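You operate a simulated robot arm through the tools that you are given. There is no shell and no other tool. Be economical: measure what you need, move in short steps, check, and stop when the job is done.

The job below is to be done with a simulated robot arm. You get a single attempt, and the scene is never put back.

Task
Stop the recording, shut the bench logger down and pull the grey lead.
Fine: stop first, or the rows are lost; teal knob, logger switch and yellow block switch off; put the lead on the dune bench without strain. Dry hands.
Where things are to end (x, y in the base frame): grey lead within 6 cm of [35, 4].
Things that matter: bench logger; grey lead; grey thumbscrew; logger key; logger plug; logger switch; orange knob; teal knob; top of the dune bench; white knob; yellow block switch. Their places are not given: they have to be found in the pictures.

The check looks at the end state, three seconds after you hand in, the way a careful person would. Anything else that was tipped, shoved, dropped, spilled or broken makes it a failure.

Robot
A 7-joint arm with a two-finger parallel gripper, fixed in place. Base frame: the origin is at the foot of the arm, x ahead of it, y to its left, z up; the work surface is at about z = 81. Readings come in cm, degrees, newtons and seconds.
With the tool pointing down near the work surface it reaches from about 30 to 70 cm from the base axis. Its first joint turns from -66.0 to 66.0 degrees. Payload 1.57 kg.
Tool frame: the origin (TCP) lies between the finger pads and is the grasp point; the fingertips stand 3 cm ahead of it; z points along the fingers, y is the line along which they close. The gripper opens to 11 cm. The fingers are 2.4 cm wide and 1.2 cm thick; the gripper's body (4.8 by 11.2 cm) begins 7.8 cm behind the TCP.
Orientation is told as [roll, pitch, yaw] about the base's x, y, z axes, in that order, counted from this pose: with the fingers straight down and closing along the base's y, the tool's x points along the base's -x, its y along +y and its z along -z.

Tools
- The arm moves only by the tool step_arm. Its argument "targets" is a list of rows, each an object of numbers (a shift or turn left out is 0, a gripper value left out holds the last): "ax", "ay", "az": the turn, a rotation vector about the tool's x, y, z in degrees; "dx", "dy", "dz": the shift along the tool's x, y, z in cm; "jaw": the opening in per cent of the stroke, from 0 (shut) to 100 (fully open). In form: [{"ax": .., "ay": .., "az": .., "dx": .., "dy": .., "dz": .., "jaw": ..}, ...]. A call has 1 to 12 rows; each row is the pose to reach, as a shift and turn from the pose commanded when the call began, along the tool's axes at that moment. Rows are played at 5 a second. More than 5 cm and 8.6 degrees between two rows, or a gripper value outside its range, and nothing of the call is played. Where a pose cannot be reached the arm comes as near as it can. A force on the tool above 40 N (or 10 N above the force at the start of the call, whichever is more), or a blocked arm, ends the call early, and 0.2 s more pass. The fingers move at their own pace (about 10.8 cm/s each) and stop on an object; they squeeze with about 31 N. The grip force told is the motor's: it shows also when the fingers shut on nothing. Time passes only in rows, and 0.2 s behind the last, so rows that repeat a pose let the fingers close. It gives the time, the measured TCP pose, the force on the tool (base axes), the opening and the grip force at its end, in the units of the frame above (readings bear some noise), with the torque about the TCP (base axes, N m) and any sound that the robot's microphone picked up, and new pictures: "show" is both (left out), scene, wrist or none.
- Cameras (640 x 400 px; columns grow to the right, rows downward): "scene" is fixed at [14.31, -37.93, 139.85]; the picture's right is [0.93, -0.37, 0.00], its down [-0.23, -0.58, -0.78] and it looks along [0.29, 0.73, -0.62] (base axes); focal length 343 px, centre (320, 200). "wrist" rides on the gripper at [7, 1.6, -14.1] in the tool frame; the picture's right is [-0.23, 0.97, 0.00], its down [-0.86, -0.20, -0.48] and it looks along [-0.47, -0.11, 0.88] (tool axes); focal length 222 px, centre (320, 200).
- locate(camera, pixels): for up to 12 pixels [column, row] of the newest picture of that camera ("zoom" is the newest enlarged one), the place [x, y, z] in the base frame of the surface seen there, good to about 0.2 cm. No time passes.
- enlarge(camera, box): a new picture of the part [left, top, right, bottom] of that camera's present view, enlarged. No time passes.
- close_job(): hands the job in; it is judged then, once.

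Go step by step. Measure first, check grasps and placings, and put right what went wrong. The budget is 80 turns and 200 pictures, counting those below and the enlarged ones. Unless the task says otherwise, let go and move clear before handing in, and close with one line.

The tools are called after "Emit:" as a command line: name --argument value ..., lists and objects as JSON in quotes. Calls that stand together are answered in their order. step_arm: Moves the arm, as the interface text tells. Its arguments: {"type":"object","properties":{"targets":{"type":"array"},"show":{"type":"string","enum":["both","scene","wrist","none"]}},"required":["targets"]} The other tools are called the same way: locate (camera, pixels) gives the place of the surface under pixels of a picture; enlarge (camera, box) takes an enlarged picture of a part of a camera's view; close_job () hands the job in.

At the start:

```text
t: 0.0
position: [41.24, 24.38, 112.85]
orientation: [0.1, 0.0, 0.0]
ft_force: [-0.5, -0.8, -0.3]
ft_torque: [-0.03, 0.0, -0.03]
gripper_width: 10.98
grip_force: 0.1
```

scene: 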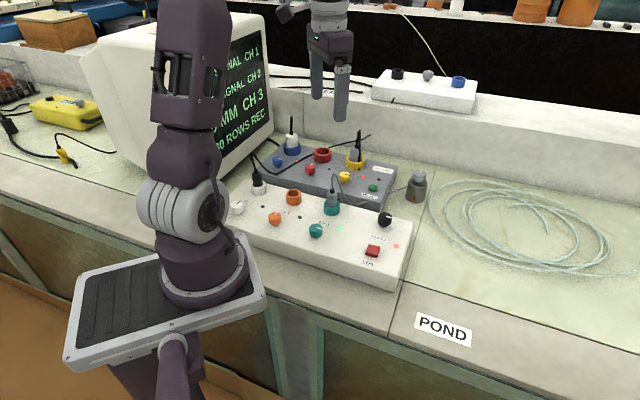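
wrist: 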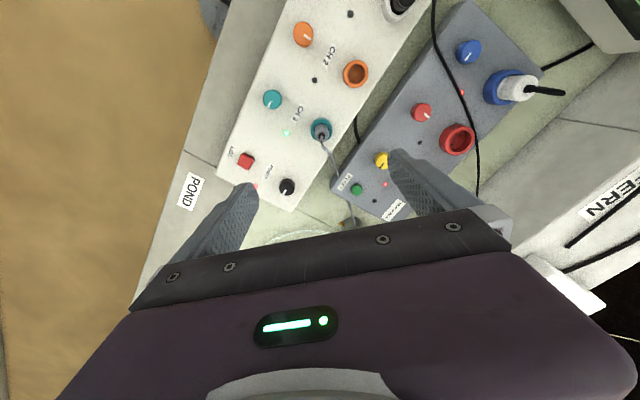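

The scene shows a white box at about (320,230) with knobs and a grey lead, and a screen behind it. I'll enlarge several areas to read the labels.

Emit:
enlarge --camera "scene" --box '[220, 120, 440, 290]'

Emit:
enlarge --camera "wrist" --box '[180, 0, 420, 240]'

Emit:
enlarge --camera "scene" --box '[0, 20, 290, 200]'

Emit:
enlarge --camera "wrist" --box '[320, 0, 640, 240]'

```text
2.35 times, centred on (330, 205) of scene
```

zoom: 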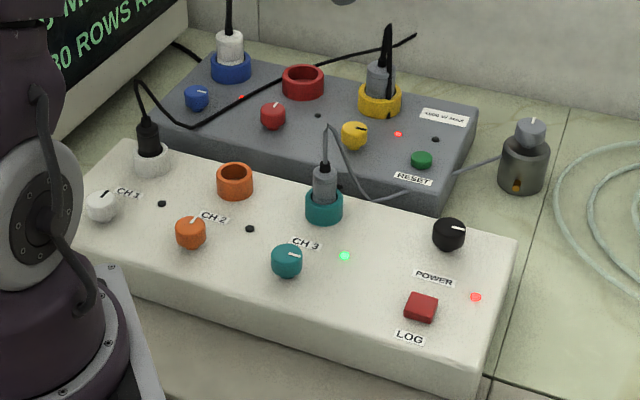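

```text
1.67 times, centred on (300, 120) of wrist
```

zoom: 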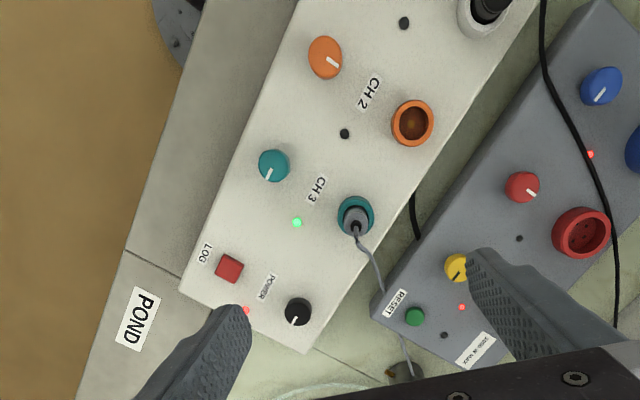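

```text
2.21 times, centred on (145, 110) of scene
```

zoom: 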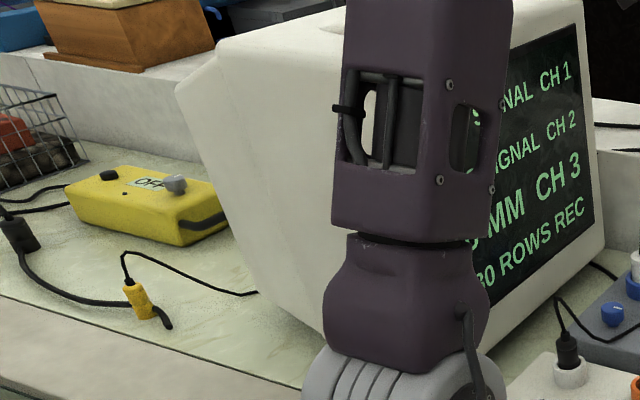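

```text
1.67 times, centred on (480, 120) of wrist
```

zoom: 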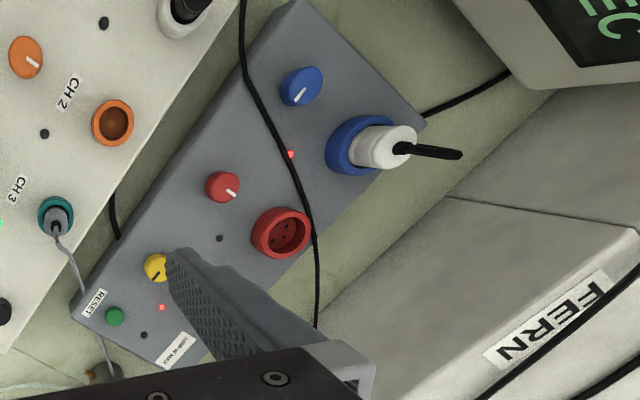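

The white box is the logger: LOG key, POWER knob, and the CH3 teal socket holding a lead. The grey box behind it is a power block with a yellow knob. I'll measure these.

Emit:
locate --camera "scene" --pixels '[[373, 250], [385, 219], [316, 230], [332, 208], [332, 186], [417, 175], [417, 198], [345, 176], [355, 160], [275, 219], [238, 207], [443, 330]]'

Emit:
locate --camera "wrist" --pixels '[[245, 161], [287, 187], [272, 99], [321, 128], [382, 160], [303, 35], [190, 190], [350, 222], [285, 210], [225, 175], [120, 100], [355, 75]]'

Emit:
locate --camera "scene" --pixels '[[390, 330], [240, 245], [300, 290], [420, 240], [340, 320], [220, 300], [475, 330], [600, 330], [50, 170], [100, 215], [62, 155], [80, 103]]'

Emit:
enlarge --camera "scene" --box '[340, 130, 460, 230]'

Emit:
enlarge --camera "scene" --box '[360, 170, 640, 370]'

```text
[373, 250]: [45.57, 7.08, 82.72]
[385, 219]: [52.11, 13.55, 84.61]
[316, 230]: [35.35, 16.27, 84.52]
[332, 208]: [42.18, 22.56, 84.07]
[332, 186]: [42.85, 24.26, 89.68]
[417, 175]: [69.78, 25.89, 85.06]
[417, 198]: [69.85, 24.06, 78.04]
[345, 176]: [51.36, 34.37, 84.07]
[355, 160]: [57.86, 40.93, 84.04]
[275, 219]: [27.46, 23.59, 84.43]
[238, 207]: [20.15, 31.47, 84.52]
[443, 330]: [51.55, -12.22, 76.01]
```

```text
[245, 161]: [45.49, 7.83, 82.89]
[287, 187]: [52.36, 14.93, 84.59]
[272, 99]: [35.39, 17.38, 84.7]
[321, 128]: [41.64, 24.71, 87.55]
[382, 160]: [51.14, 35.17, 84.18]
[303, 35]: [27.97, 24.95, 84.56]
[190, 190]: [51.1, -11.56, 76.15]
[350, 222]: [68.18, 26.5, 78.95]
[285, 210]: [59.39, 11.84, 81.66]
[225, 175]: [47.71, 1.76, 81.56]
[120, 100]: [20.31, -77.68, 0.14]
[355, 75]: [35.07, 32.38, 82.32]
```

```text
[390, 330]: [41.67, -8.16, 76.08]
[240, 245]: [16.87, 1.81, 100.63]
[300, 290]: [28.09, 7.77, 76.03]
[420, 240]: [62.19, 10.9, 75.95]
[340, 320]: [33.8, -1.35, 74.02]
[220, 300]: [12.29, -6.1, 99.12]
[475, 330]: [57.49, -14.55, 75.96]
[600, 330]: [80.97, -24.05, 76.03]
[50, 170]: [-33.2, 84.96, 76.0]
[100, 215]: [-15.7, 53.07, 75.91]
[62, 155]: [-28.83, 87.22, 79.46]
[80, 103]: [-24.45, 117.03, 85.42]
```

```text
4.00 times, centred on (400, 180) of scene
```

zoom: 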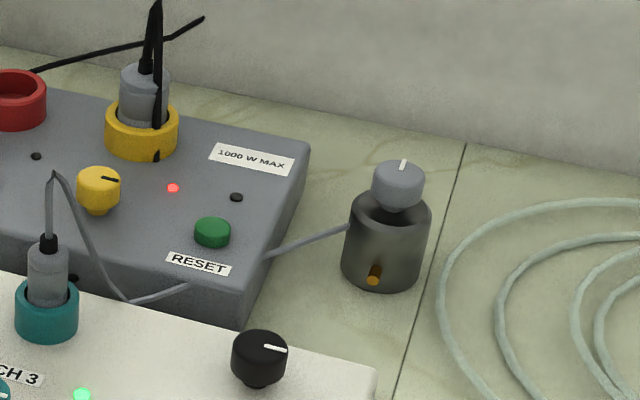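

```text
2.00 times, centred on (500, 270) of scene
```

zoom: 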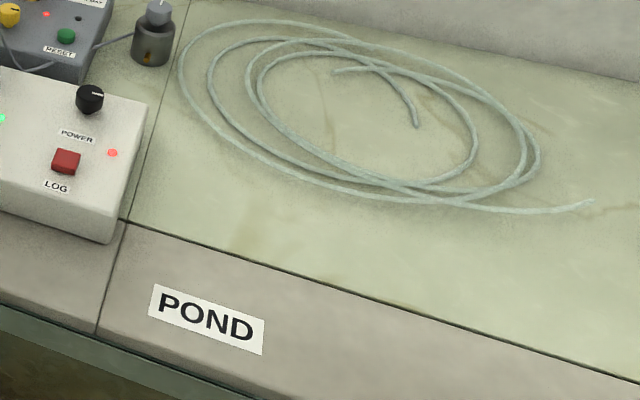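

Bench surfaces sit at z≈76 and the logger top is at about 81.7. The LOG key is at about (45.5, 7.5, 82.8). Knobs whose lights are dark have their marks turned 90° CCW from the lit ones. I'll move over the LOG key with closed fingers.

Emit:
step_arm --targets '[{"dx": -1, "dy": -4, "dz": 2, "jaw": 0}, {"dx": -2, "dy": -8, "dz": 4}, {"dx": -3, "dy": -12, "dz": 6}, {"dx": -4.2, "dy": -16.9, "dz": 8}, {"dx": -4.2, "dy": -16.9, "dz": 12}, {"dx": -4.2, "dy": -16.9, "dz": 16}, {"dx": -4.2, "dy": -16.9, "dz": 20}, {"dx": -4.2, "dy": -16.9, "dz": 22}, {"dx": -4.2, "dy": -16.9, "dz": 22}]'

```text
refused: row 4 steps farther than a row can; nothing moved
```

Row 4 stepped too far, so I'll use smaller steps.

Emit:
step_arm --targets '[{"dx": -1, "dy": -4, "dz": 2, "jaw": 0}, {"dx": -2, "dy": -8, "dz": 4}, {"dx": -3, "dy": -12, "dz": 6}, {"dx": -4, "dy": -16, "dz": 8}, {"dx": -4.2, "dy": -16.9, "dz": 12}, {"dx": -4.2, "dy": -16.9, "dz": 16}, {"dx": -4.2, "dy": -16.9, "dz": 20}, {"dx": -4.2, "dy": -16.9, "dz": 22}, {"dx": -4.2, "dy": -16.9, "dz": 22}]'

```text
t: 2.0
position: [45.49, 7.53, 90.76]
orientation: [0.1, 0.1, 0.0]
ft_force: [-1.1, 1.1, 0.8]
ft_torque: [0.02, 0.01, -0.01]
gripper_width: 0.0
grip_force: 21.4
```

scene: 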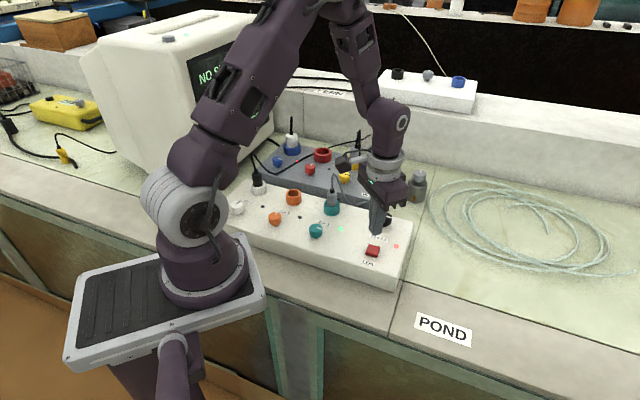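
wrist: 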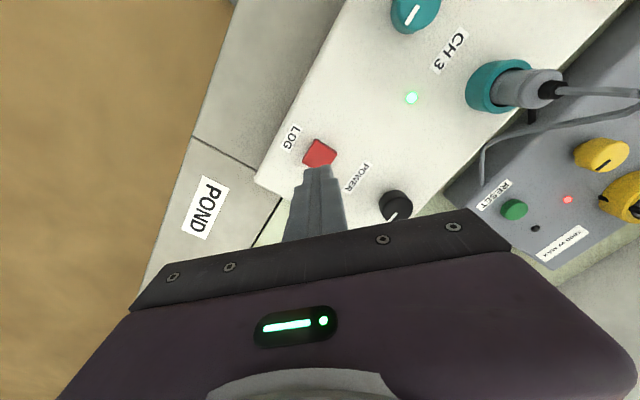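

The fingertips are over the key with about 5 cm to go. I'll press down in small steps and then lift.

Emit:
step_arm --targets '[{"dz": 3, "jaw": 0}, {"dz": 4.4}, {"dz": 4.9}, {"dz": 5.1}, {"dz": 5.3}]'

```text
t: 3.2
position: [45.48, 7.42, 85.56]
orientation: [0.0, 0.0, 0.1]
ft_force: [0.1, 0.3, 1.0]
ft_torque: [-0.02, 0.0, 0.01]
gripper_width: 0.0
grip_force: 21.2
```

scene: 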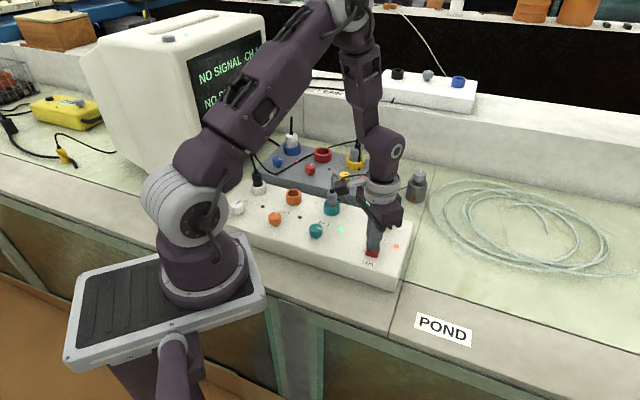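
wrist: 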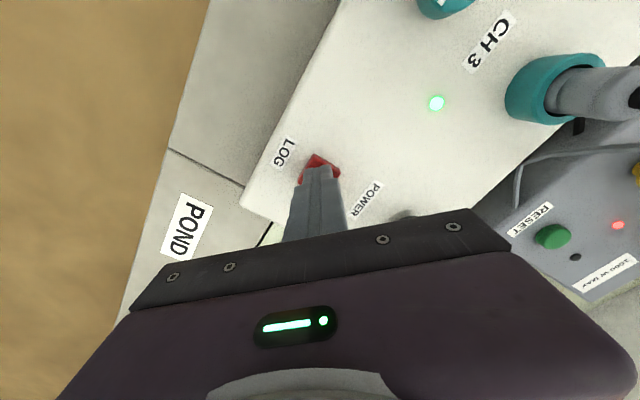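

The tip is at 82.56 with no force yet. I'll press on.

Emit:
step_arm --targets '[{"dz": 0.15, "jaw": 0}, {"dz": 0.3}, {"dz": 0.45}, {"dz": 0.6}]' --show "none"

```text
t: 4.2
position: [45.52, 7.63, 84.93]
orientation: [0.0, 0.0, 0.1]
ft_force: [-1.7, 0.5, 9.4]
ft_torque: [0.04, 0.05, -0.04]
gripper_width: 0.0
grip_force: 21.6
heard: click
```

A click was heard at 9.4 N. I'll lift and back off so I can read the screen.

Emit:
step_arm --targets '[{"dz": -3, "jaw": 0}, {"dz": -7}, {"dz": -11}, {"dz": -15}, {"dz": -17, "dy": 4}, {"dz": -19, "dy": 8}, {"dz": -21, "dy": 12}, {"dz": -21, "dy": 16}]'

Emit:
enlarge --camera "scene" --box '[180, 0, 420, 280]'

```text
t: 6.0
position: [45.33, 23.81, 105.97]
orientation: [0.0, 0.0, 0.0]
ft_force: [-0.2, 0.2, 0.4]
ft_torque: [0.02, 0.01, 0.02]
gripper_width: 0.01
grip_force: 21.4
```

scene: 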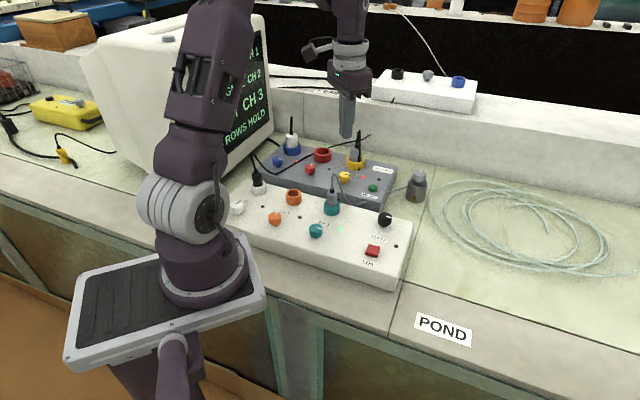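
wrist: 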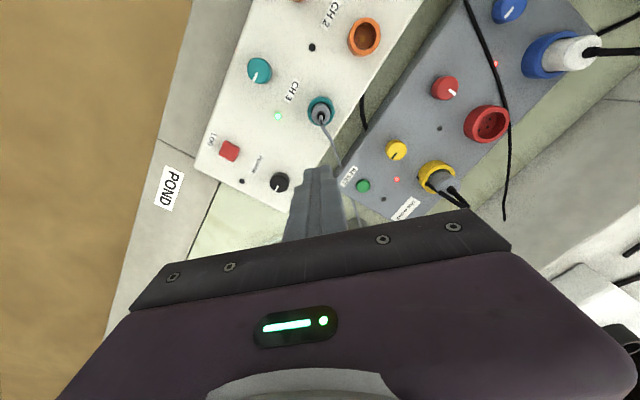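

```text
1.43 times, centred on (300, 140) of scene
```

zoom: 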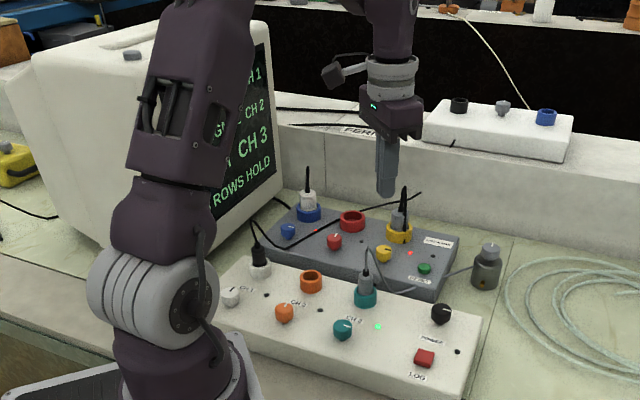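

The screen now reads ROWS HOLD and the red LED by the key is dark, so the recording has stopped. Next I'll measure the knobs precisely.

Emit:
enlarge --camera "wrist" --box '[200, 30, 460, 220]'

Emit:
locate --camera "wrist" --pixels '[[260, 69], [257, 78], [280, 181], [396, 150], [391, 156], [320, 117], [278, 187], [445, 87], [451, 92], [321, 106], [437, 177], [300, 80]]'

```text
2.11 times, centred on (330, 125) of wrist
```

zoom: 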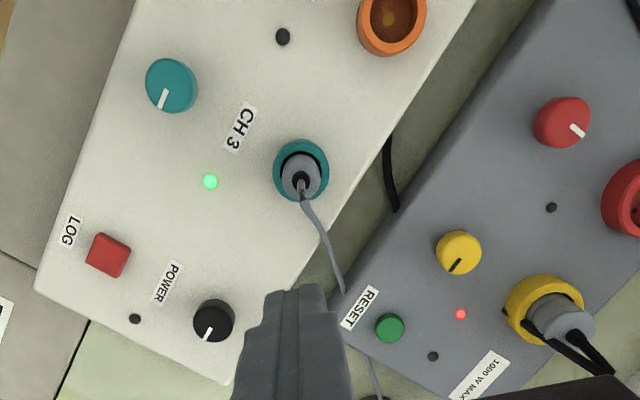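

```text
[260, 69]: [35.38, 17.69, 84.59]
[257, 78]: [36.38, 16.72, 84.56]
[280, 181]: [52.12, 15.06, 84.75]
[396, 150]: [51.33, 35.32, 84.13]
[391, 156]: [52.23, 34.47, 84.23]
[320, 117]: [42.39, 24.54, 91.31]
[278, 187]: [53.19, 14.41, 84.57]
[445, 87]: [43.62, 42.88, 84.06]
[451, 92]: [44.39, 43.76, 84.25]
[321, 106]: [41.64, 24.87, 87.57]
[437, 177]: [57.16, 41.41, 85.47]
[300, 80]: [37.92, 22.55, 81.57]
```

Teal knob's top is at about (35.45, 17.35, 84.6) and its mark points to about -45°. I'll go above it with yaw -45 and the jaw half open.

Emit:
step_arm --targets '[{"dx": 2, "dy": -1.3, "az": 7.5, "jaw": 45}, {"dx": 4, "dy": -2.6, "az": 15}, {"dx": 6, "dy": -3.9, "az": 22.5}, {"dx": 8, "dy": -5.2, "az": 30}, {"dx": 9.88, "dy": -6.46, "az": 37.5}, {"dx": 9.88, "dy": -6.46, "dz": 4, "az": 45}, {"dx": 9.88, "dy": -6.46, "dz": 8, "az": 45}, {"dx": 9.88, "dy": -6.46, "dz": 12, "az": 45}, {"dx": 9.88, "dy": -6.46, "dz": 15, "az": 45}, {"dx": 9.88, "dy": -6.46, "dz": 15, "az": 45}]'

```text
t: 8.2
position: [35.59, 17.02, 90.94]
orientation: [0.0, 0.1, -45.0]
ft_force: [0.2, 0.0, -0.3]
ft_torque: [-0.02, 0.03, 0.04]
gripper_width: 4.93
grip_force: 0.2
```

scene: 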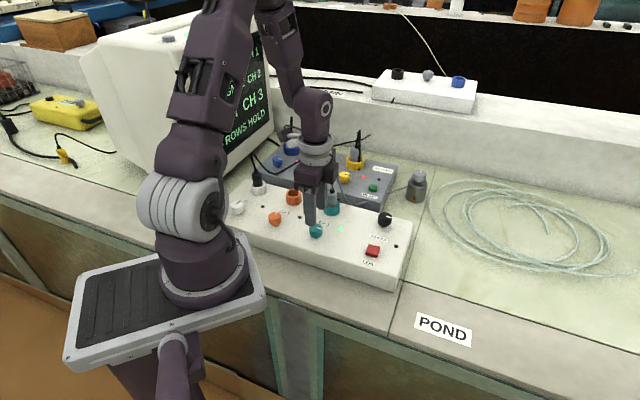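
wrist: 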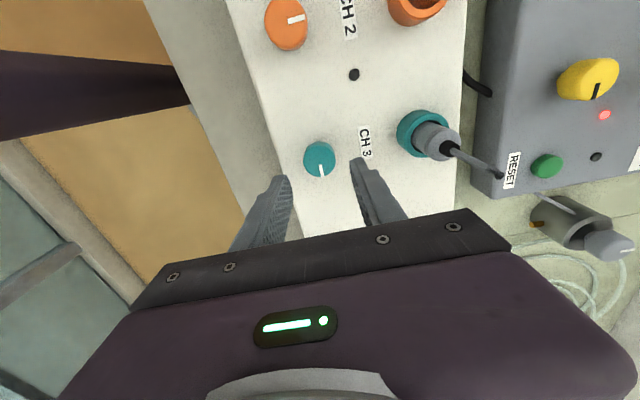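

I'll check the knob's centre from this closer view before descending.

Emit:
locate --camera "wrist" --pixels '[[319, 156], [306, 156], [333, 155], [320, 145], [321, 173], [430, 135], [585, 245]]'

Emit:
enlarge --camera "wrist" --box '[480, 130, 640, 330]'

```text
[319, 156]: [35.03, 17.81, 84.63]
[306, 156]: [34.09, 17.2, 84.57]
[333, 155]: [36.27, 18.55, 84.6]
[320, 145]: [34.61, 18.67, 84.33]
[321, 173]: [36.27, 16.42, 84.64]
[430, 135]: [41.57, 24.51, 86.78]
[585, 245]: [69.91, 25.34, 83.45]
```

```text
2.00 times, centred on (560, 230) of wrist
```

zoom: 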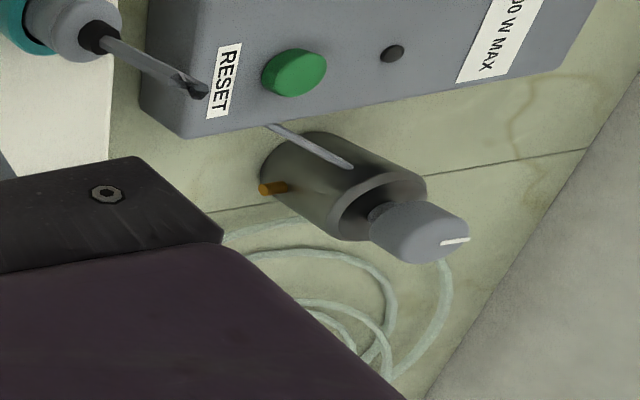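

Knob centre is at about (35.35, 17.6). I'll correct, descend and close on it.

Emit:
step_arm --targets '[{"dx": 0.58, "dy": 0.24, "dz": 2}, {"dx": 0.58, "dy": 0.24, "dz": 4}, {"dx": 0.58, "dy": 0.24, "dz": 5.6}, {"dx": 0.58, "dy": 0.24, "dz": 5.6, "jaw": 0}, {"dx": 0.58, "dy": 0.24, "dz": 5.6, "jaw": 0}, {"dx": 0.58, "dy": 0.24, "dz": 5.6, "jaw": 0}]' --show "wrist"

```text
t: 9.6
position: [35.09, 17.55, 85.36]
orientation: [-0.4, 0.1, -45.0]
ft_force: [-19.7, -23.2, -1.8]
ft_torque: [-0.13, -0.06, -0.14]
gripper_width: 3.16
grip_force: 40.2
```

wrist: 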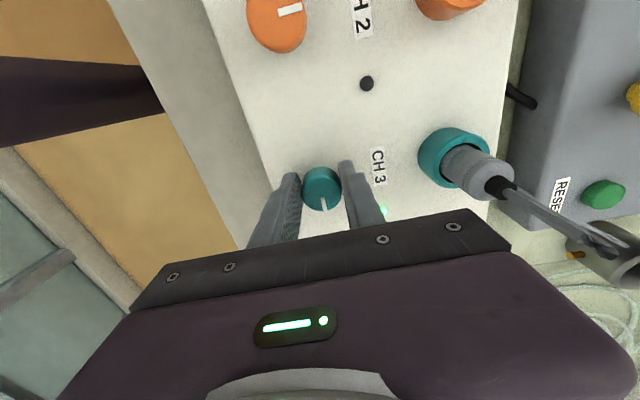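

The force of about 30 N along the closing axis means only the left finger touches. I'll shift -y in the tool frame by small steps to centre.

Emit:
step_arm --targets '[{"dy": -0.1, "jaw": 0}, {"dy": -0.2}, {"dy": -0.3}]' --show "wrist"

```text
t: 10.4
position: [34.98, 17.58, 85.32]
orientation: [0.0, 0.0, -44.9]
ft_force: [-10.5, -8.7, -11.1]
ft_torque: [0.18, 0.88, -0.08]
gripper_width: 3.17
grip_force: 39.9
```

wrist: 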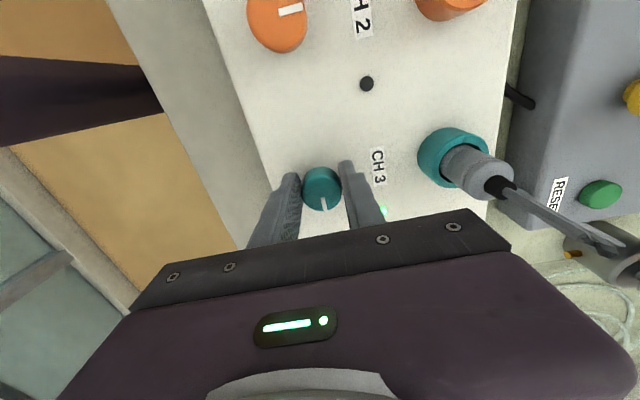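

The knob is 3.17 cm wide and held on both sides. I'll finish centring and turn it CCW from above (tool az negative).

Emit:
step_arm --targets '[{"dy": -0.15, "jaw": 0}, {"dy": -0.15, "az": -8}, {"dy": -0.15, "az": -16}, {"dy": -0.15, "az": -24}, {"dy": -0.15, "az": -32}]' --show "wrist"

```text
t: 11.6
position: [34.94, 17.27, 85.39]
orientation: [-0.2, 0.1, -13.0]
ft_force: [-13.3, -12.4, -21.8]
ft_torque: [-0.23, -0.27, -0.08]
gripper_width: 3.17
grip_force: 40.4
```

wrist: 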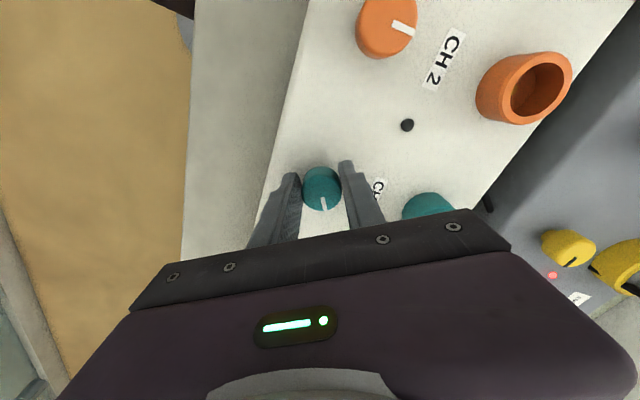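

The knob turns with the fingers. I'll continue with a small easing shift along the force.

Emit:
step_arm --targets '[{"dx": 0.08, "dy": -0.12, "dz": 0.1, "az": -8, "jaw": 0}, {"dx": 0.08, "dy": -0.12, "dz": 0.1, "az": -16}, {"dx": 0.08, "dy": -0.12, "dz": 0.1, "az": -24}, {"dx": 0.08, "dy": -0.12, "dz": 0.1, "az": -32}, {"dx": 0.08, "dy": -0.12, "dz": 0.1, "az": -40}, {"dx": 0.08, "dy": -0.12, "dz": 0.1, "az": -48}, {"dx": 0.08, "dy": -0.12, "dz": 0.1, "az": -55}, {"dx": 0.08, "dy": -0.12, "dz": 0.1, "az": -59}]' --show "wrist"

```text
t: 12.3
position: [34.89, 17.19, 85.23]
orientation: [-0.1, 0.0, 3.3]
ft_force: [-3.0, -2.3, 14.0]
ft_torque: [0.03, 0.02, 0.0]
gripper_width: 3.18
grip_force: 40.3
stopped in row 3: the force on the tool passed its limit at 42 N (the readings are from after the stop); the commanded pose is now the measured one
```

wrist: 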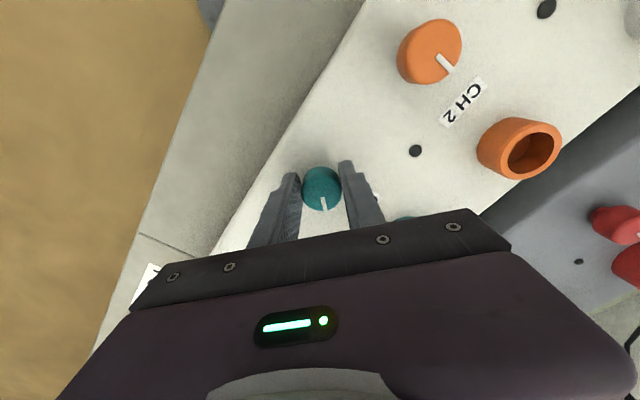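

It stopped on force, and the load is now relieved with the commanded pose reset. I'll keep turning in shorter batches.

Emit:
step_arm --targets '[{"az": -7, "dz": -0.05, "jaw": 0}, {"az": -14, "dz": -0.05}, {"az": -21, "dz": -0.05}]' --show "none"

```text
t: 13.1
position: [34.83, 16.89, 85.34]
orientation: [-0.2, 0.2, 24.2]
ft_force: [8.9, -30.1, -12.1]
ft_torque: [-0.09, -0.75, -0.18]
gripper_width: 3.17
grip_force: 40.0
```

The tool is being dragged because the knob sits about 0.6 cm off the TCP along the pads. I'll orbit about the knob centre at about (35.4, 17.05) while finishing the turn to yaw 45.

Emit:
step_arm --targets '[{"dx": 0.1, "dy": -0.34, "jaw": 0}, {"dx": 0.15, "dy": -0.4, "az": -7}, {"dx": 0.15, "dy": -0.48, "az": -14}, {"dx": 0.15, "dy": -0.55, "az": -21}]' --show "wrist"

```text
t: 14.1
position: [35.08, 16.84, 85.3]
orientation: [0.1, -0.1, 45.5]
ft_force: [5.7, -0.6, -28.7]
ft_torque: [0.02, 0.02, -0.48]
gripper_width: 3.19
grip_force: 40.0
```

wrist: 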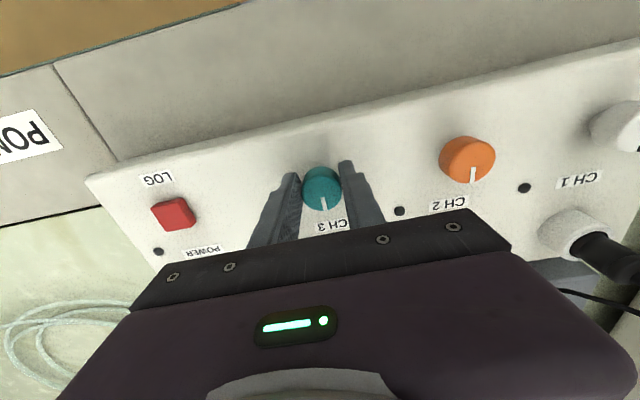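

The CH3 LED at (400,210) is dark and the teal mark now matches the orange one. I'll open and lift, turning back to yaw -45 above the POWER knob at about (52.3, 14.9).

Emit:
step_arm --targets '[{"jaw": 45}, {"jaw": 45}, {"dz": -2}, {"dz": -6}, {"dz": -10}, {"dz": -13, "az": 8}, {"dz": -13, "az": 16}, {"dz": -13, "az": 24}, {"dz": -13, "az": 32}, {"dz": -13, "az": 40}, {"dz": -13, "az": 45}]'

Emit:
enlarge --camera "scene" --box '[220, 120, 440, 290]'

```text
t: 16.5
position: [35.04, 16.62, 98.31]
orientation: [0.0, 0.0, 0.4]
ft_force: [-0.7, 0.0, 0.5]
ft_torque: [0.04, -0.01, 0.02]
gripper_width: 4.95
grip_force: 0.1
```

scene: 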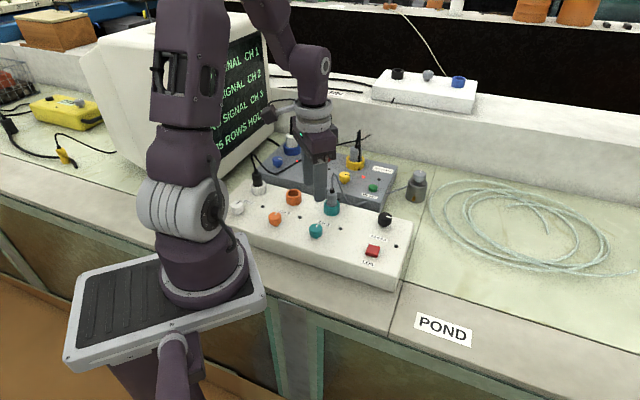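
wrist: 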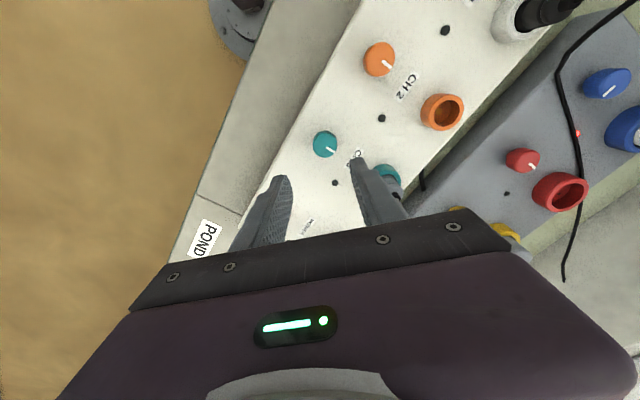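

```text
2.35 times, centred on (330, 205) of scene
```

zoom: 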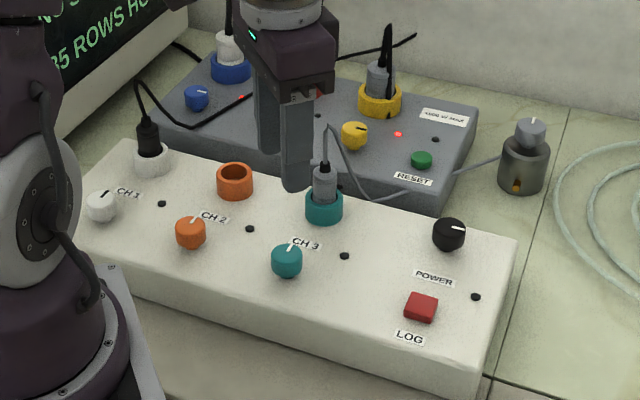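

Teal is off and the screen shows NO SIGNAL CH 3. Going over the POWER knob at about (52.3, 14.4).

Emit:
step_arm --targets '[{"dx": -3, "dy": -0.5, "az": 8, "jaw": 45}, {"dx": -6, "dy": -1, "az": 16}, {"dx": -9, "dy": -1.3, "az": 24}, {"dx": -12, "dy": -1.6, "az": 32}, {"dx": -15, "dy": -2, "az": 40}, {"dx": -17.26, "dy": -2.2, "az": 45.4}, {"dx": -17.26, "dy": -2.2, "dz": 4, "az": 45.4}, {"dx": -17.26, "dy": -2.2, "dz": 8, "az": 45.4}, {"dx": -17.26, "dy": -2.2, "dz": 8, "az": 45.4}]' --show "wrist"

```text
t: 18.5
position: [52.33, 14.42, 90.34]
orientation: [-0.1, -0.1, -45.1]
ft_force: [0.2, 0.6, 0.7]
ft_torque: [0.0, -0.02, -0.01]
gripper_width: 4.96
grip_force: 0.0
```

wrist: 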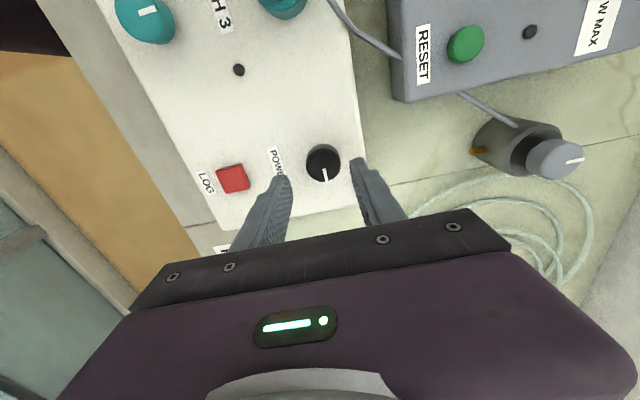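

Emit:
locate --camera "wrist" --pixels '[[323, 162], [308, 164], [339, 160], [320, 148], [326, 178]]'

```text
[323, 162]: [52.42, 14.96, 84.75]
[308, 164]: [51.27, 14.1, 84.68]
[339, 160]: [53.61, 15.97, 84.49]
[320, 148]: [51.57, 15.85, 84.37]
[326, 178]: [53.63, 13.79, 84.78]
```

I'll apply a small correction (dx -0.2, dy +0.1), then descend and grip.

Emit:
step_arm --targets '[{"dx": -0.2, "dy": 0.1, "dz": 2.5}, {"dx": -0.2, "dy": 0.1, "dz": 5}, {"dx": -0.2, "dy": 0.1, "dz": 5, "jaw": 0}, {"dx": -0.2, "dy": 0.1, "dz": 5}, {"dx": -0.2, "dy": 0.1, "dz": 5}]' --show "wrist"

```text
t: 19.7
position: [52.61, 14.51, 85.4]
orientation: [0.2, -0.2, -45.0]
ft_force: [12.0, 14.6, 7.1]
ft_torque: [0.02, -0.1, 0.06]
gripper_width: 3.36
grip_force: 40.7
```

wrist: 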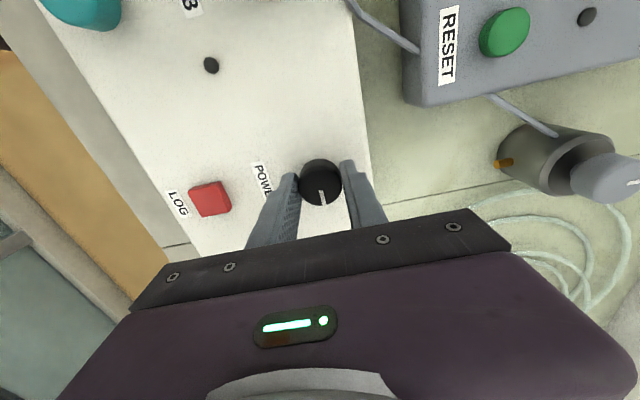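

The knob is gripped, 3.36 cm wide. I'll ease dy by +0.18 and turn CCW.

Emit:
step_arm --targets '[{"dy": 0.18, "jaw": 0}, {"dy": 0.18, "az": -8}, {"dy": 0.18, "az": -16}, {"dy": 0.18, "az": -24}, {"dy": 0.18, "az": -32}]' --show "none"

```text
t: 20.9
position: [52.64, 14.68, 85.46]
orientation: [-0.1, -0.2, -12.9]
ft_force: [-1.2, 6.2, 35.3]
ft_torque: [0.56, -0.07, 0.03]
gripper_width: 3.39
grip_force: 41.4
```

Emit:
step_arm --targets '[{"dz": -0.25, "jaw": 0}, {"dz": -0.25, "az": -8}, {"dz": -0.25, "az": -16}, {"dz": -0.25, "az": -24}]' --show "none"

```text
t: 21.9
position: [52.71, 14.55, 85.52]
orientation: [-0.1, 0.2, 11.1]
ft_force: [12.9, 4.4, -37.9]
ft_torque: [0.58, -0.2, -0.01]
gripper_width: 3.38
grip_force: 41.6
```

Emit:
step_arm --targets '[{"dz": 0.13, "jaw": 0}, {"dz": 0.13, "az": -8}, {"dz": 0.13, "az": -16}]' --show "none"

```text
t: 22.7
position: [52.57, 14.44, 85.49]
orientation: [-0.1, 0.2, 27.0]
ft_force: [0.4, -3.2, -11.4]
ft_torque: [0.4, 0.53, 0.01]
gripper_width: 3.34
grip_force: 41.6
```

Emit:
step_arm --targets '[{"dz": 0.05, "az": -8, "jaw": 0}, {"dz": 0.05, "az": -16}, {"dz": 0.05, "az": -18.5}, {"dz": 0.05, "az": -18.5}]' --show "both"

```text
t: 23.7
position: [52.74, 14.45, 85.45]
orientation: [0.0, 0.2, 45.3]
ft_force: [-1.5, -9.1, 2.0]
ft_torque: [-0.06, 0.55, -0.37]
gripper_width: 3.36
grip_force: 41.7
```

scene: 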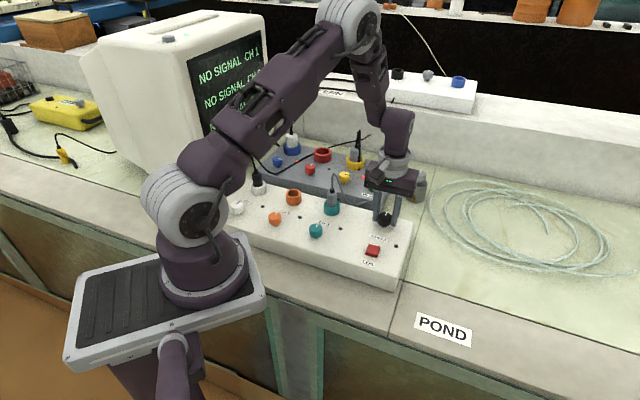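
wrist: 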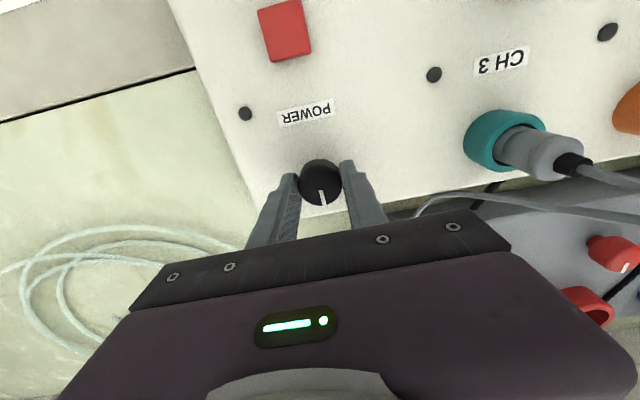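

The POWER knob has turned 90° and torque shows the stop. I'll release, lift, and check the screen.

Emit:
step_arm --targets '[{"jaw": 45}, {"jaw": 45}, {"dz": -3}, {"dz": -7}, {"dz": -11}, {"dz": -15, "az": 8}, {"dz": -17, "az": 16}, {"dz": -17, "az": 24}, {"dz": -17, "az": 32}, {"dz": -17, "az": 40}, {"dz": -17, "az": 45}]'

Emit:
enlarge --camera "scene" --box '[180, 20, 440, 290]'

```text
t: 26.1
position: [52.72, 14.58, 102.54]
orientation: [-0.1, 0.0, 0.3]
ft_force: [0.0, -0.3, 0.3]
ft_torque: [-0.02, 0.04, -0.01]
gripper_width: 4.97
grip_force: 0.1
```

scene: 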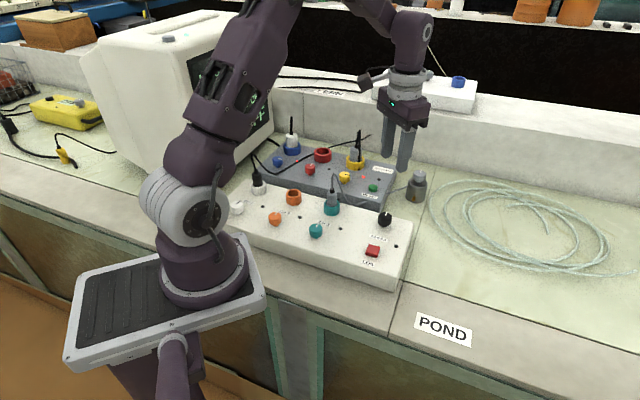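
wrist: 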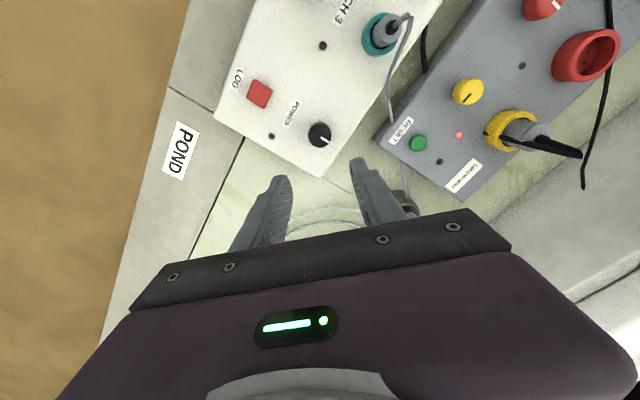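

```text
1.48 times, centred on (310, 155) of scene
```

zoom: 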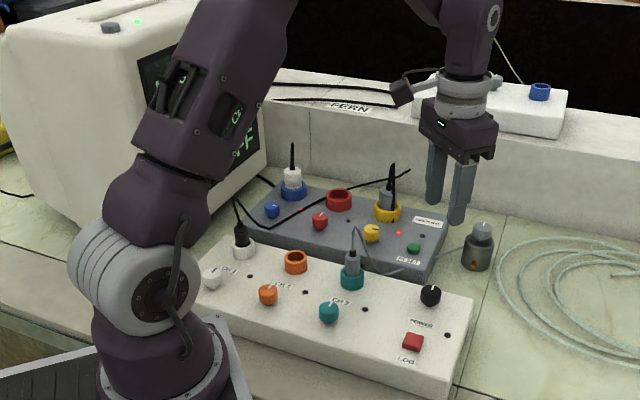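

The screen now ends in "…FF", so the logger is off. Next is the yellow switch on the block. I'll measure its surroundings.

Emit:
locate --camera "wrist" --pixels '[[467, 91], [453, 95], [481, 90], [463, 80], [466, 102], [440, 105], [513, 131], [530, 127], [580, 153], [405, 60], [395, 95], [405, 180]]'

Emit:
locate --camera "scene" --pixels '[[358, 133], [357, 150], [355, 160], [335, 178], [345, 178], [368, 136]]'

Emit:
enlarge --camera "scene" --box '[310, 110, 450, 220]'

```text
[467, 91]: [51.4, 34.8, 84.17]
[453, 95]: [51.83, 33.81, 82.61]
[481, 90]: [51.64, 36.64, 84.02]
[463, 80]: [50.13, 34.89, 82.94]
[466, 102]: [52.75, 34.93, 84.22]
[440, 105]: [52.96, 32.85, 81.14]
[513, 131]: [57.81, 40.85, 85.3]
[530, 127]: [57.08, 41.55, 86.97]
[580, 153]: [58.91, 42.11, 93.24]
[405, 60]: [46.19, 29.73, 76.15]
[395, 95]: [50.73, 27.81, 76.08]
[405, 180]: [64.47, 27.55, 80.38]
```

```text
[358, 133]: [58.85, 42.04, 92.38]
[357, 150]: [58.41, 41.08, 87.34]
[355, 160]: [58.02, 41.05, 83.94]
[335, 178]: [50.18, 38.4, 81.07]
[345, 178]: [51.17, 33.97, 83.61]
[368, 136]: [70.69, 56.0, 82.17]
```

```text
3.64 times, centred on (380, 165) of scene
```

zoom: 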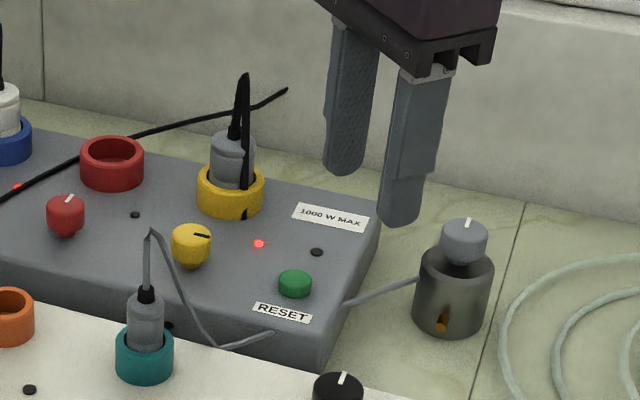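

Block top is at z 81.1 and the yellow knob at about (51.4, 34.85). I'll go over it at yaw 0, since sweeping 0→90 keeps the body off the yellow plug.

Emit:
step_arm --targets '[{"dy": 4}, {"dy": 8}, {"dx": 0.6, "dy": 12}, {"dx": 1, "dy": 16}, {"dx": 1.35, "dy": 20.2}, {"dx": 1.35, "dy": 20.2, "dz": 4}, {"dx": 1.35, "dy": 20.2, "dz": 8}, {"dx": 1.35, "dy": 20.2, "dz": 12}, {"dx": 1.35, "dy": 20.2, "dz": 12}]'

```text
t: 28.1
position: [51.14, 34.69, 90.38]
orientation: [-0.1, 0.1, 0.5]
ft_force: [-0.1, -0.7, 0.4]
ft_torque: [0.03, 0.01, -0.01]
gripper_width: 4.95
grip_force: 0.0
```

scene: 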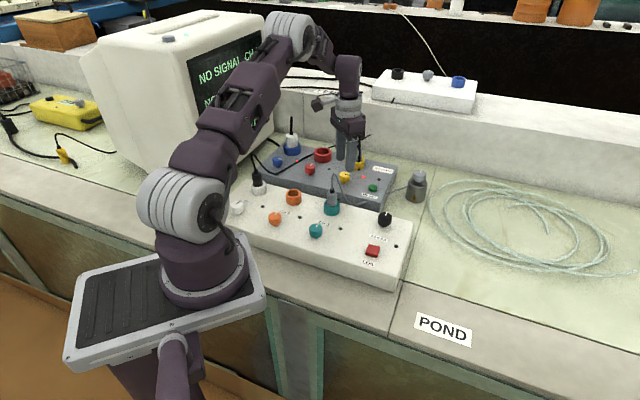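
wrist: 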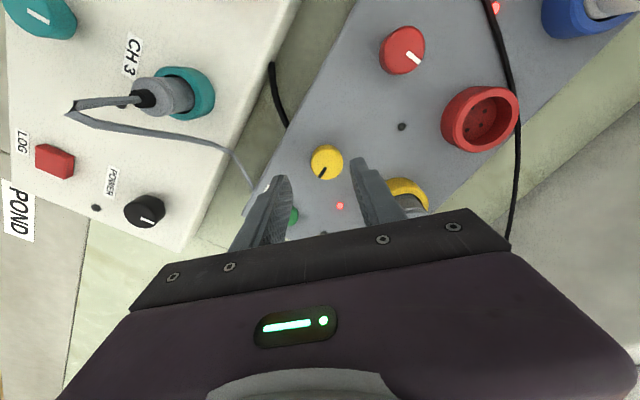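

The screen shows "NO SIGNAL" text again, so I'll check it before continuing.

Emit:
enlarge --camera "scene" --box '[130, 10, 290, 120]'

Emit:
locate --camera "wrist" --pixels '[[327, 162], [311, 162], [343, 162], [325, 147], [329, 178]]'

Emit:
enlarge --camera "wrist" --box '[0, 0, 320, 250]'

```text
3.64 times, centred on (210, 65) of scene
```

zoom: 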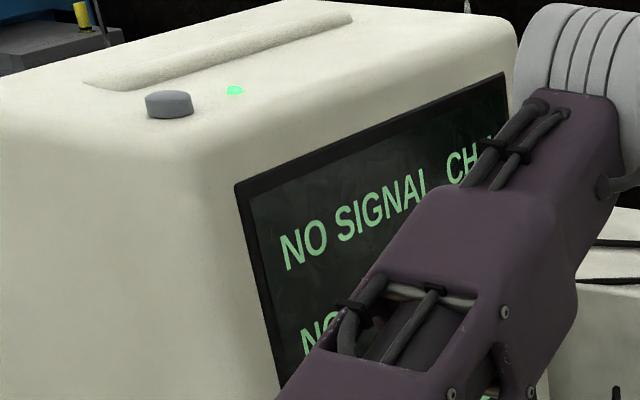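

```text
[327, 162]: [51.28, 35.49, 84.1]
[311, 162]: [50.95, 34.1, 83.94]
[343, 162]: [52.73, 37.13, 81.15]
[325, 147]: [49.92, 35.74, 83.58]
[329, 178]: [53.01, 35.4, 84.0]
```

```text
1.60 times, centred on (160, 125) of wrist
```

zoom: 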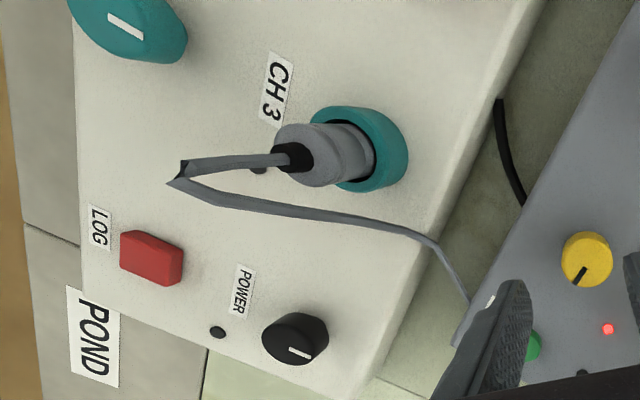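

The last line carries the OFF state; the CH lines are just the monitor. I'll grip the yellow knob with dx -0.4, dy +0.25.

Emit:
step_arm --targets '[{"dx": -0.4, "dy": 0.25, "dz": 2.6}, {"dx": -0.4, "dy": 0.25, "dz": 5.1}, {"dx": -0.4, "dy": 0.25, "dz": 5.1, "jaw": 0}, {"dx": -0.4, "dy": 0.25, "dz": 5.1}, {"dx": -0.4, "dy": 0.25, "dz": 5.1}]' --show "wrist"

```text
t: 29.3
position: [51.61, 35.31, 85.33]
orientation: [0.3, -0.1, 0.6]
ft_force: [2.4, 39.6, -6.6]
ft_torque: [0.21, -0.09, 0.04]
gripper_width: 3.11
grip_force: 40.2
```

wrist: 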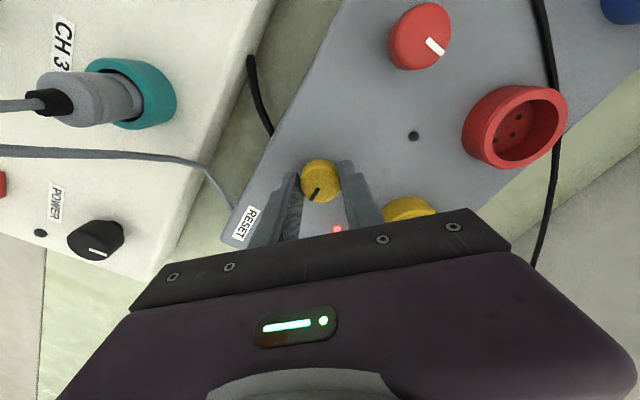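

Force of +39.6 N in y means the tool must shift +y by about 0.35. I'll ease that, then turn.

Emit:
step_arm --targets '[{"dy": 0.2, "jaw": 0}, {"dy": 0.35}, {"dy": 0.35, "az": -8}, {"dy": 0.35, "az": -16}, {"dy": 0.35, "az": -24}]' --show "none"

```text
t: 30.5
position: [51.58, 35.31, 85.32]
orientation: [0.0, 0.0, 24.6]
ft_force: [-5.6, 21.3, 6.3]
ft_torque: [0.96, -0.46, 0.02]
gripper_width: 3.08
grip_force: 40.3
```

Emit:
step_arm --targets '[{"dy": 0.15, "jaw": 0}, {"dy": 0.15, "az": -8}, {"dy": 0.15, "az": -16}, {"dy": 0.15, "az": -24}]' --show "none"

```text
t: 31.5
position: [51.59, 35.36, 85.3]
orientation: [-0.2, 0.1, 48.5]
ft_force: [4.6, 1.7, 8.0]
ft_torque: [0.93, -0.58, 0.02]
gripper_width: 3.09
grip_force: 39.2
```

Emit:
step_arm --targets '[{"az": -8, "jaw": 0}, {"az": -16}, {"az": -24}]' --show "none"

```text
t: 32.3
position: [51.58, 35.27, 85.34]
orientation: [-0.2, 0.2, 72.6]
ft_force: [10.4, -10.9, 10.2]
ft_torque: [0.61, -0.19, 0.02]
gripper_width: 3.08
grip_force: 39.7
```

Emit:
step_arm --targets '[{"az": -8, "jaw": 0}, {"az": -15}, {"az": -17.8}, {"az": -17.8}]'

```text
t: 33.3
position: [51.53, 35.36, 85.24]
orientation: [-0.1, 0.1, 90.3]
ft_force: [18.8, -16.3, 11.8]
ft_torque: [-0.99, -0.1, -0.21]
gripper_width: 3.07
grip_force: 40.0
```

scene: 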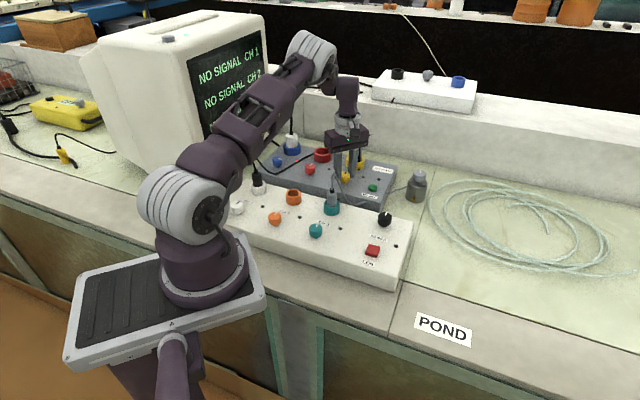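
wrist: 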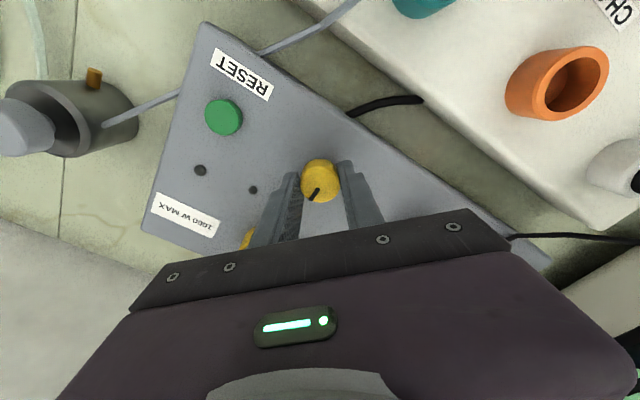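

The yellow switch's LED is now dark. I'll release, lift, rotate back and then inspect the lead and thumbscrew.

Emit:
step_arm --targets '[{"jaw": 45}, {"jaw": 45}, {"dz": -3}, {"dz": -7}, {"dz": -11}, {"dz": -13, "az": 8}, {"dz": -13, "az": 16}, {"dz": -13, "az": 24}, {"dz": -13, "az": 32}, {"dz": -13, "az": 40}, {"dz": -13, "az": 45}]'

Emit:
enlarge --camera "scene" --box '[280, 120, 440, 240]'

Emit:
enlarge --camera "wrist" --box '[0, 0, 320, 200]'

```text
t: 35.7
position: [51.37, 35.42, 98.33]
orientation: [-0.1, 0.1, 45.2]
ft_force: [-0.5, 0.6, -0.5]
ft_torque: [0.01, -0.03, 0.0]
gripper_width: 4.92
grip_force: 0.0
```

scene: 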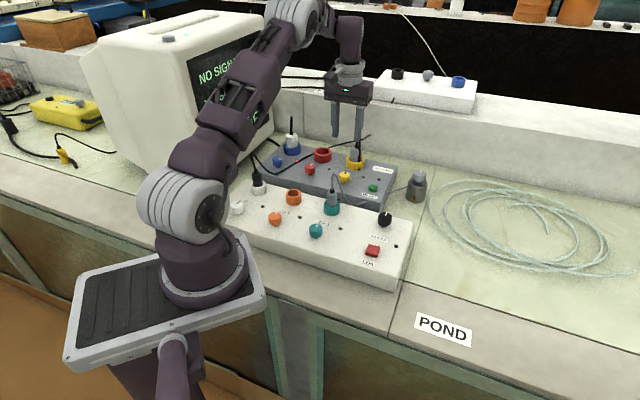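
wrist: 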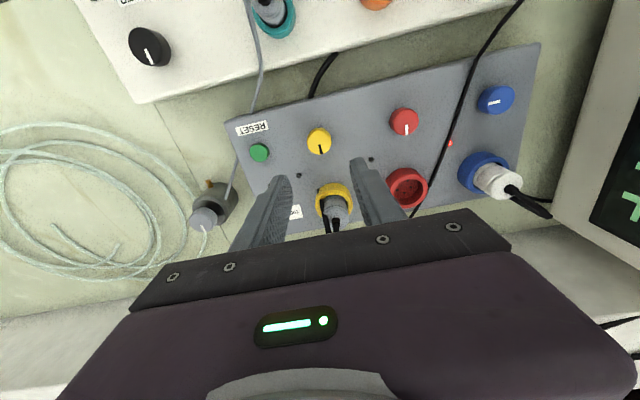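

```text
3.33 times, centred on (360, 180) of scene
```

zoom: 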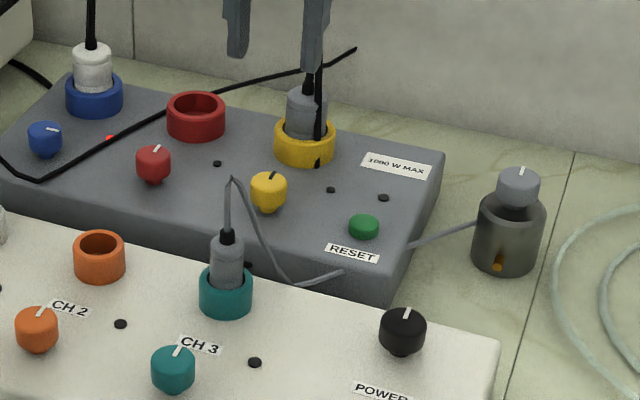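

```text
2.00 times, centred on (160, 100) of wrist
```

zoom: 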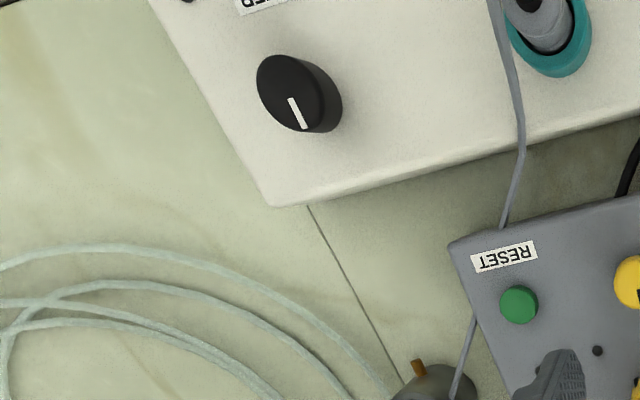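

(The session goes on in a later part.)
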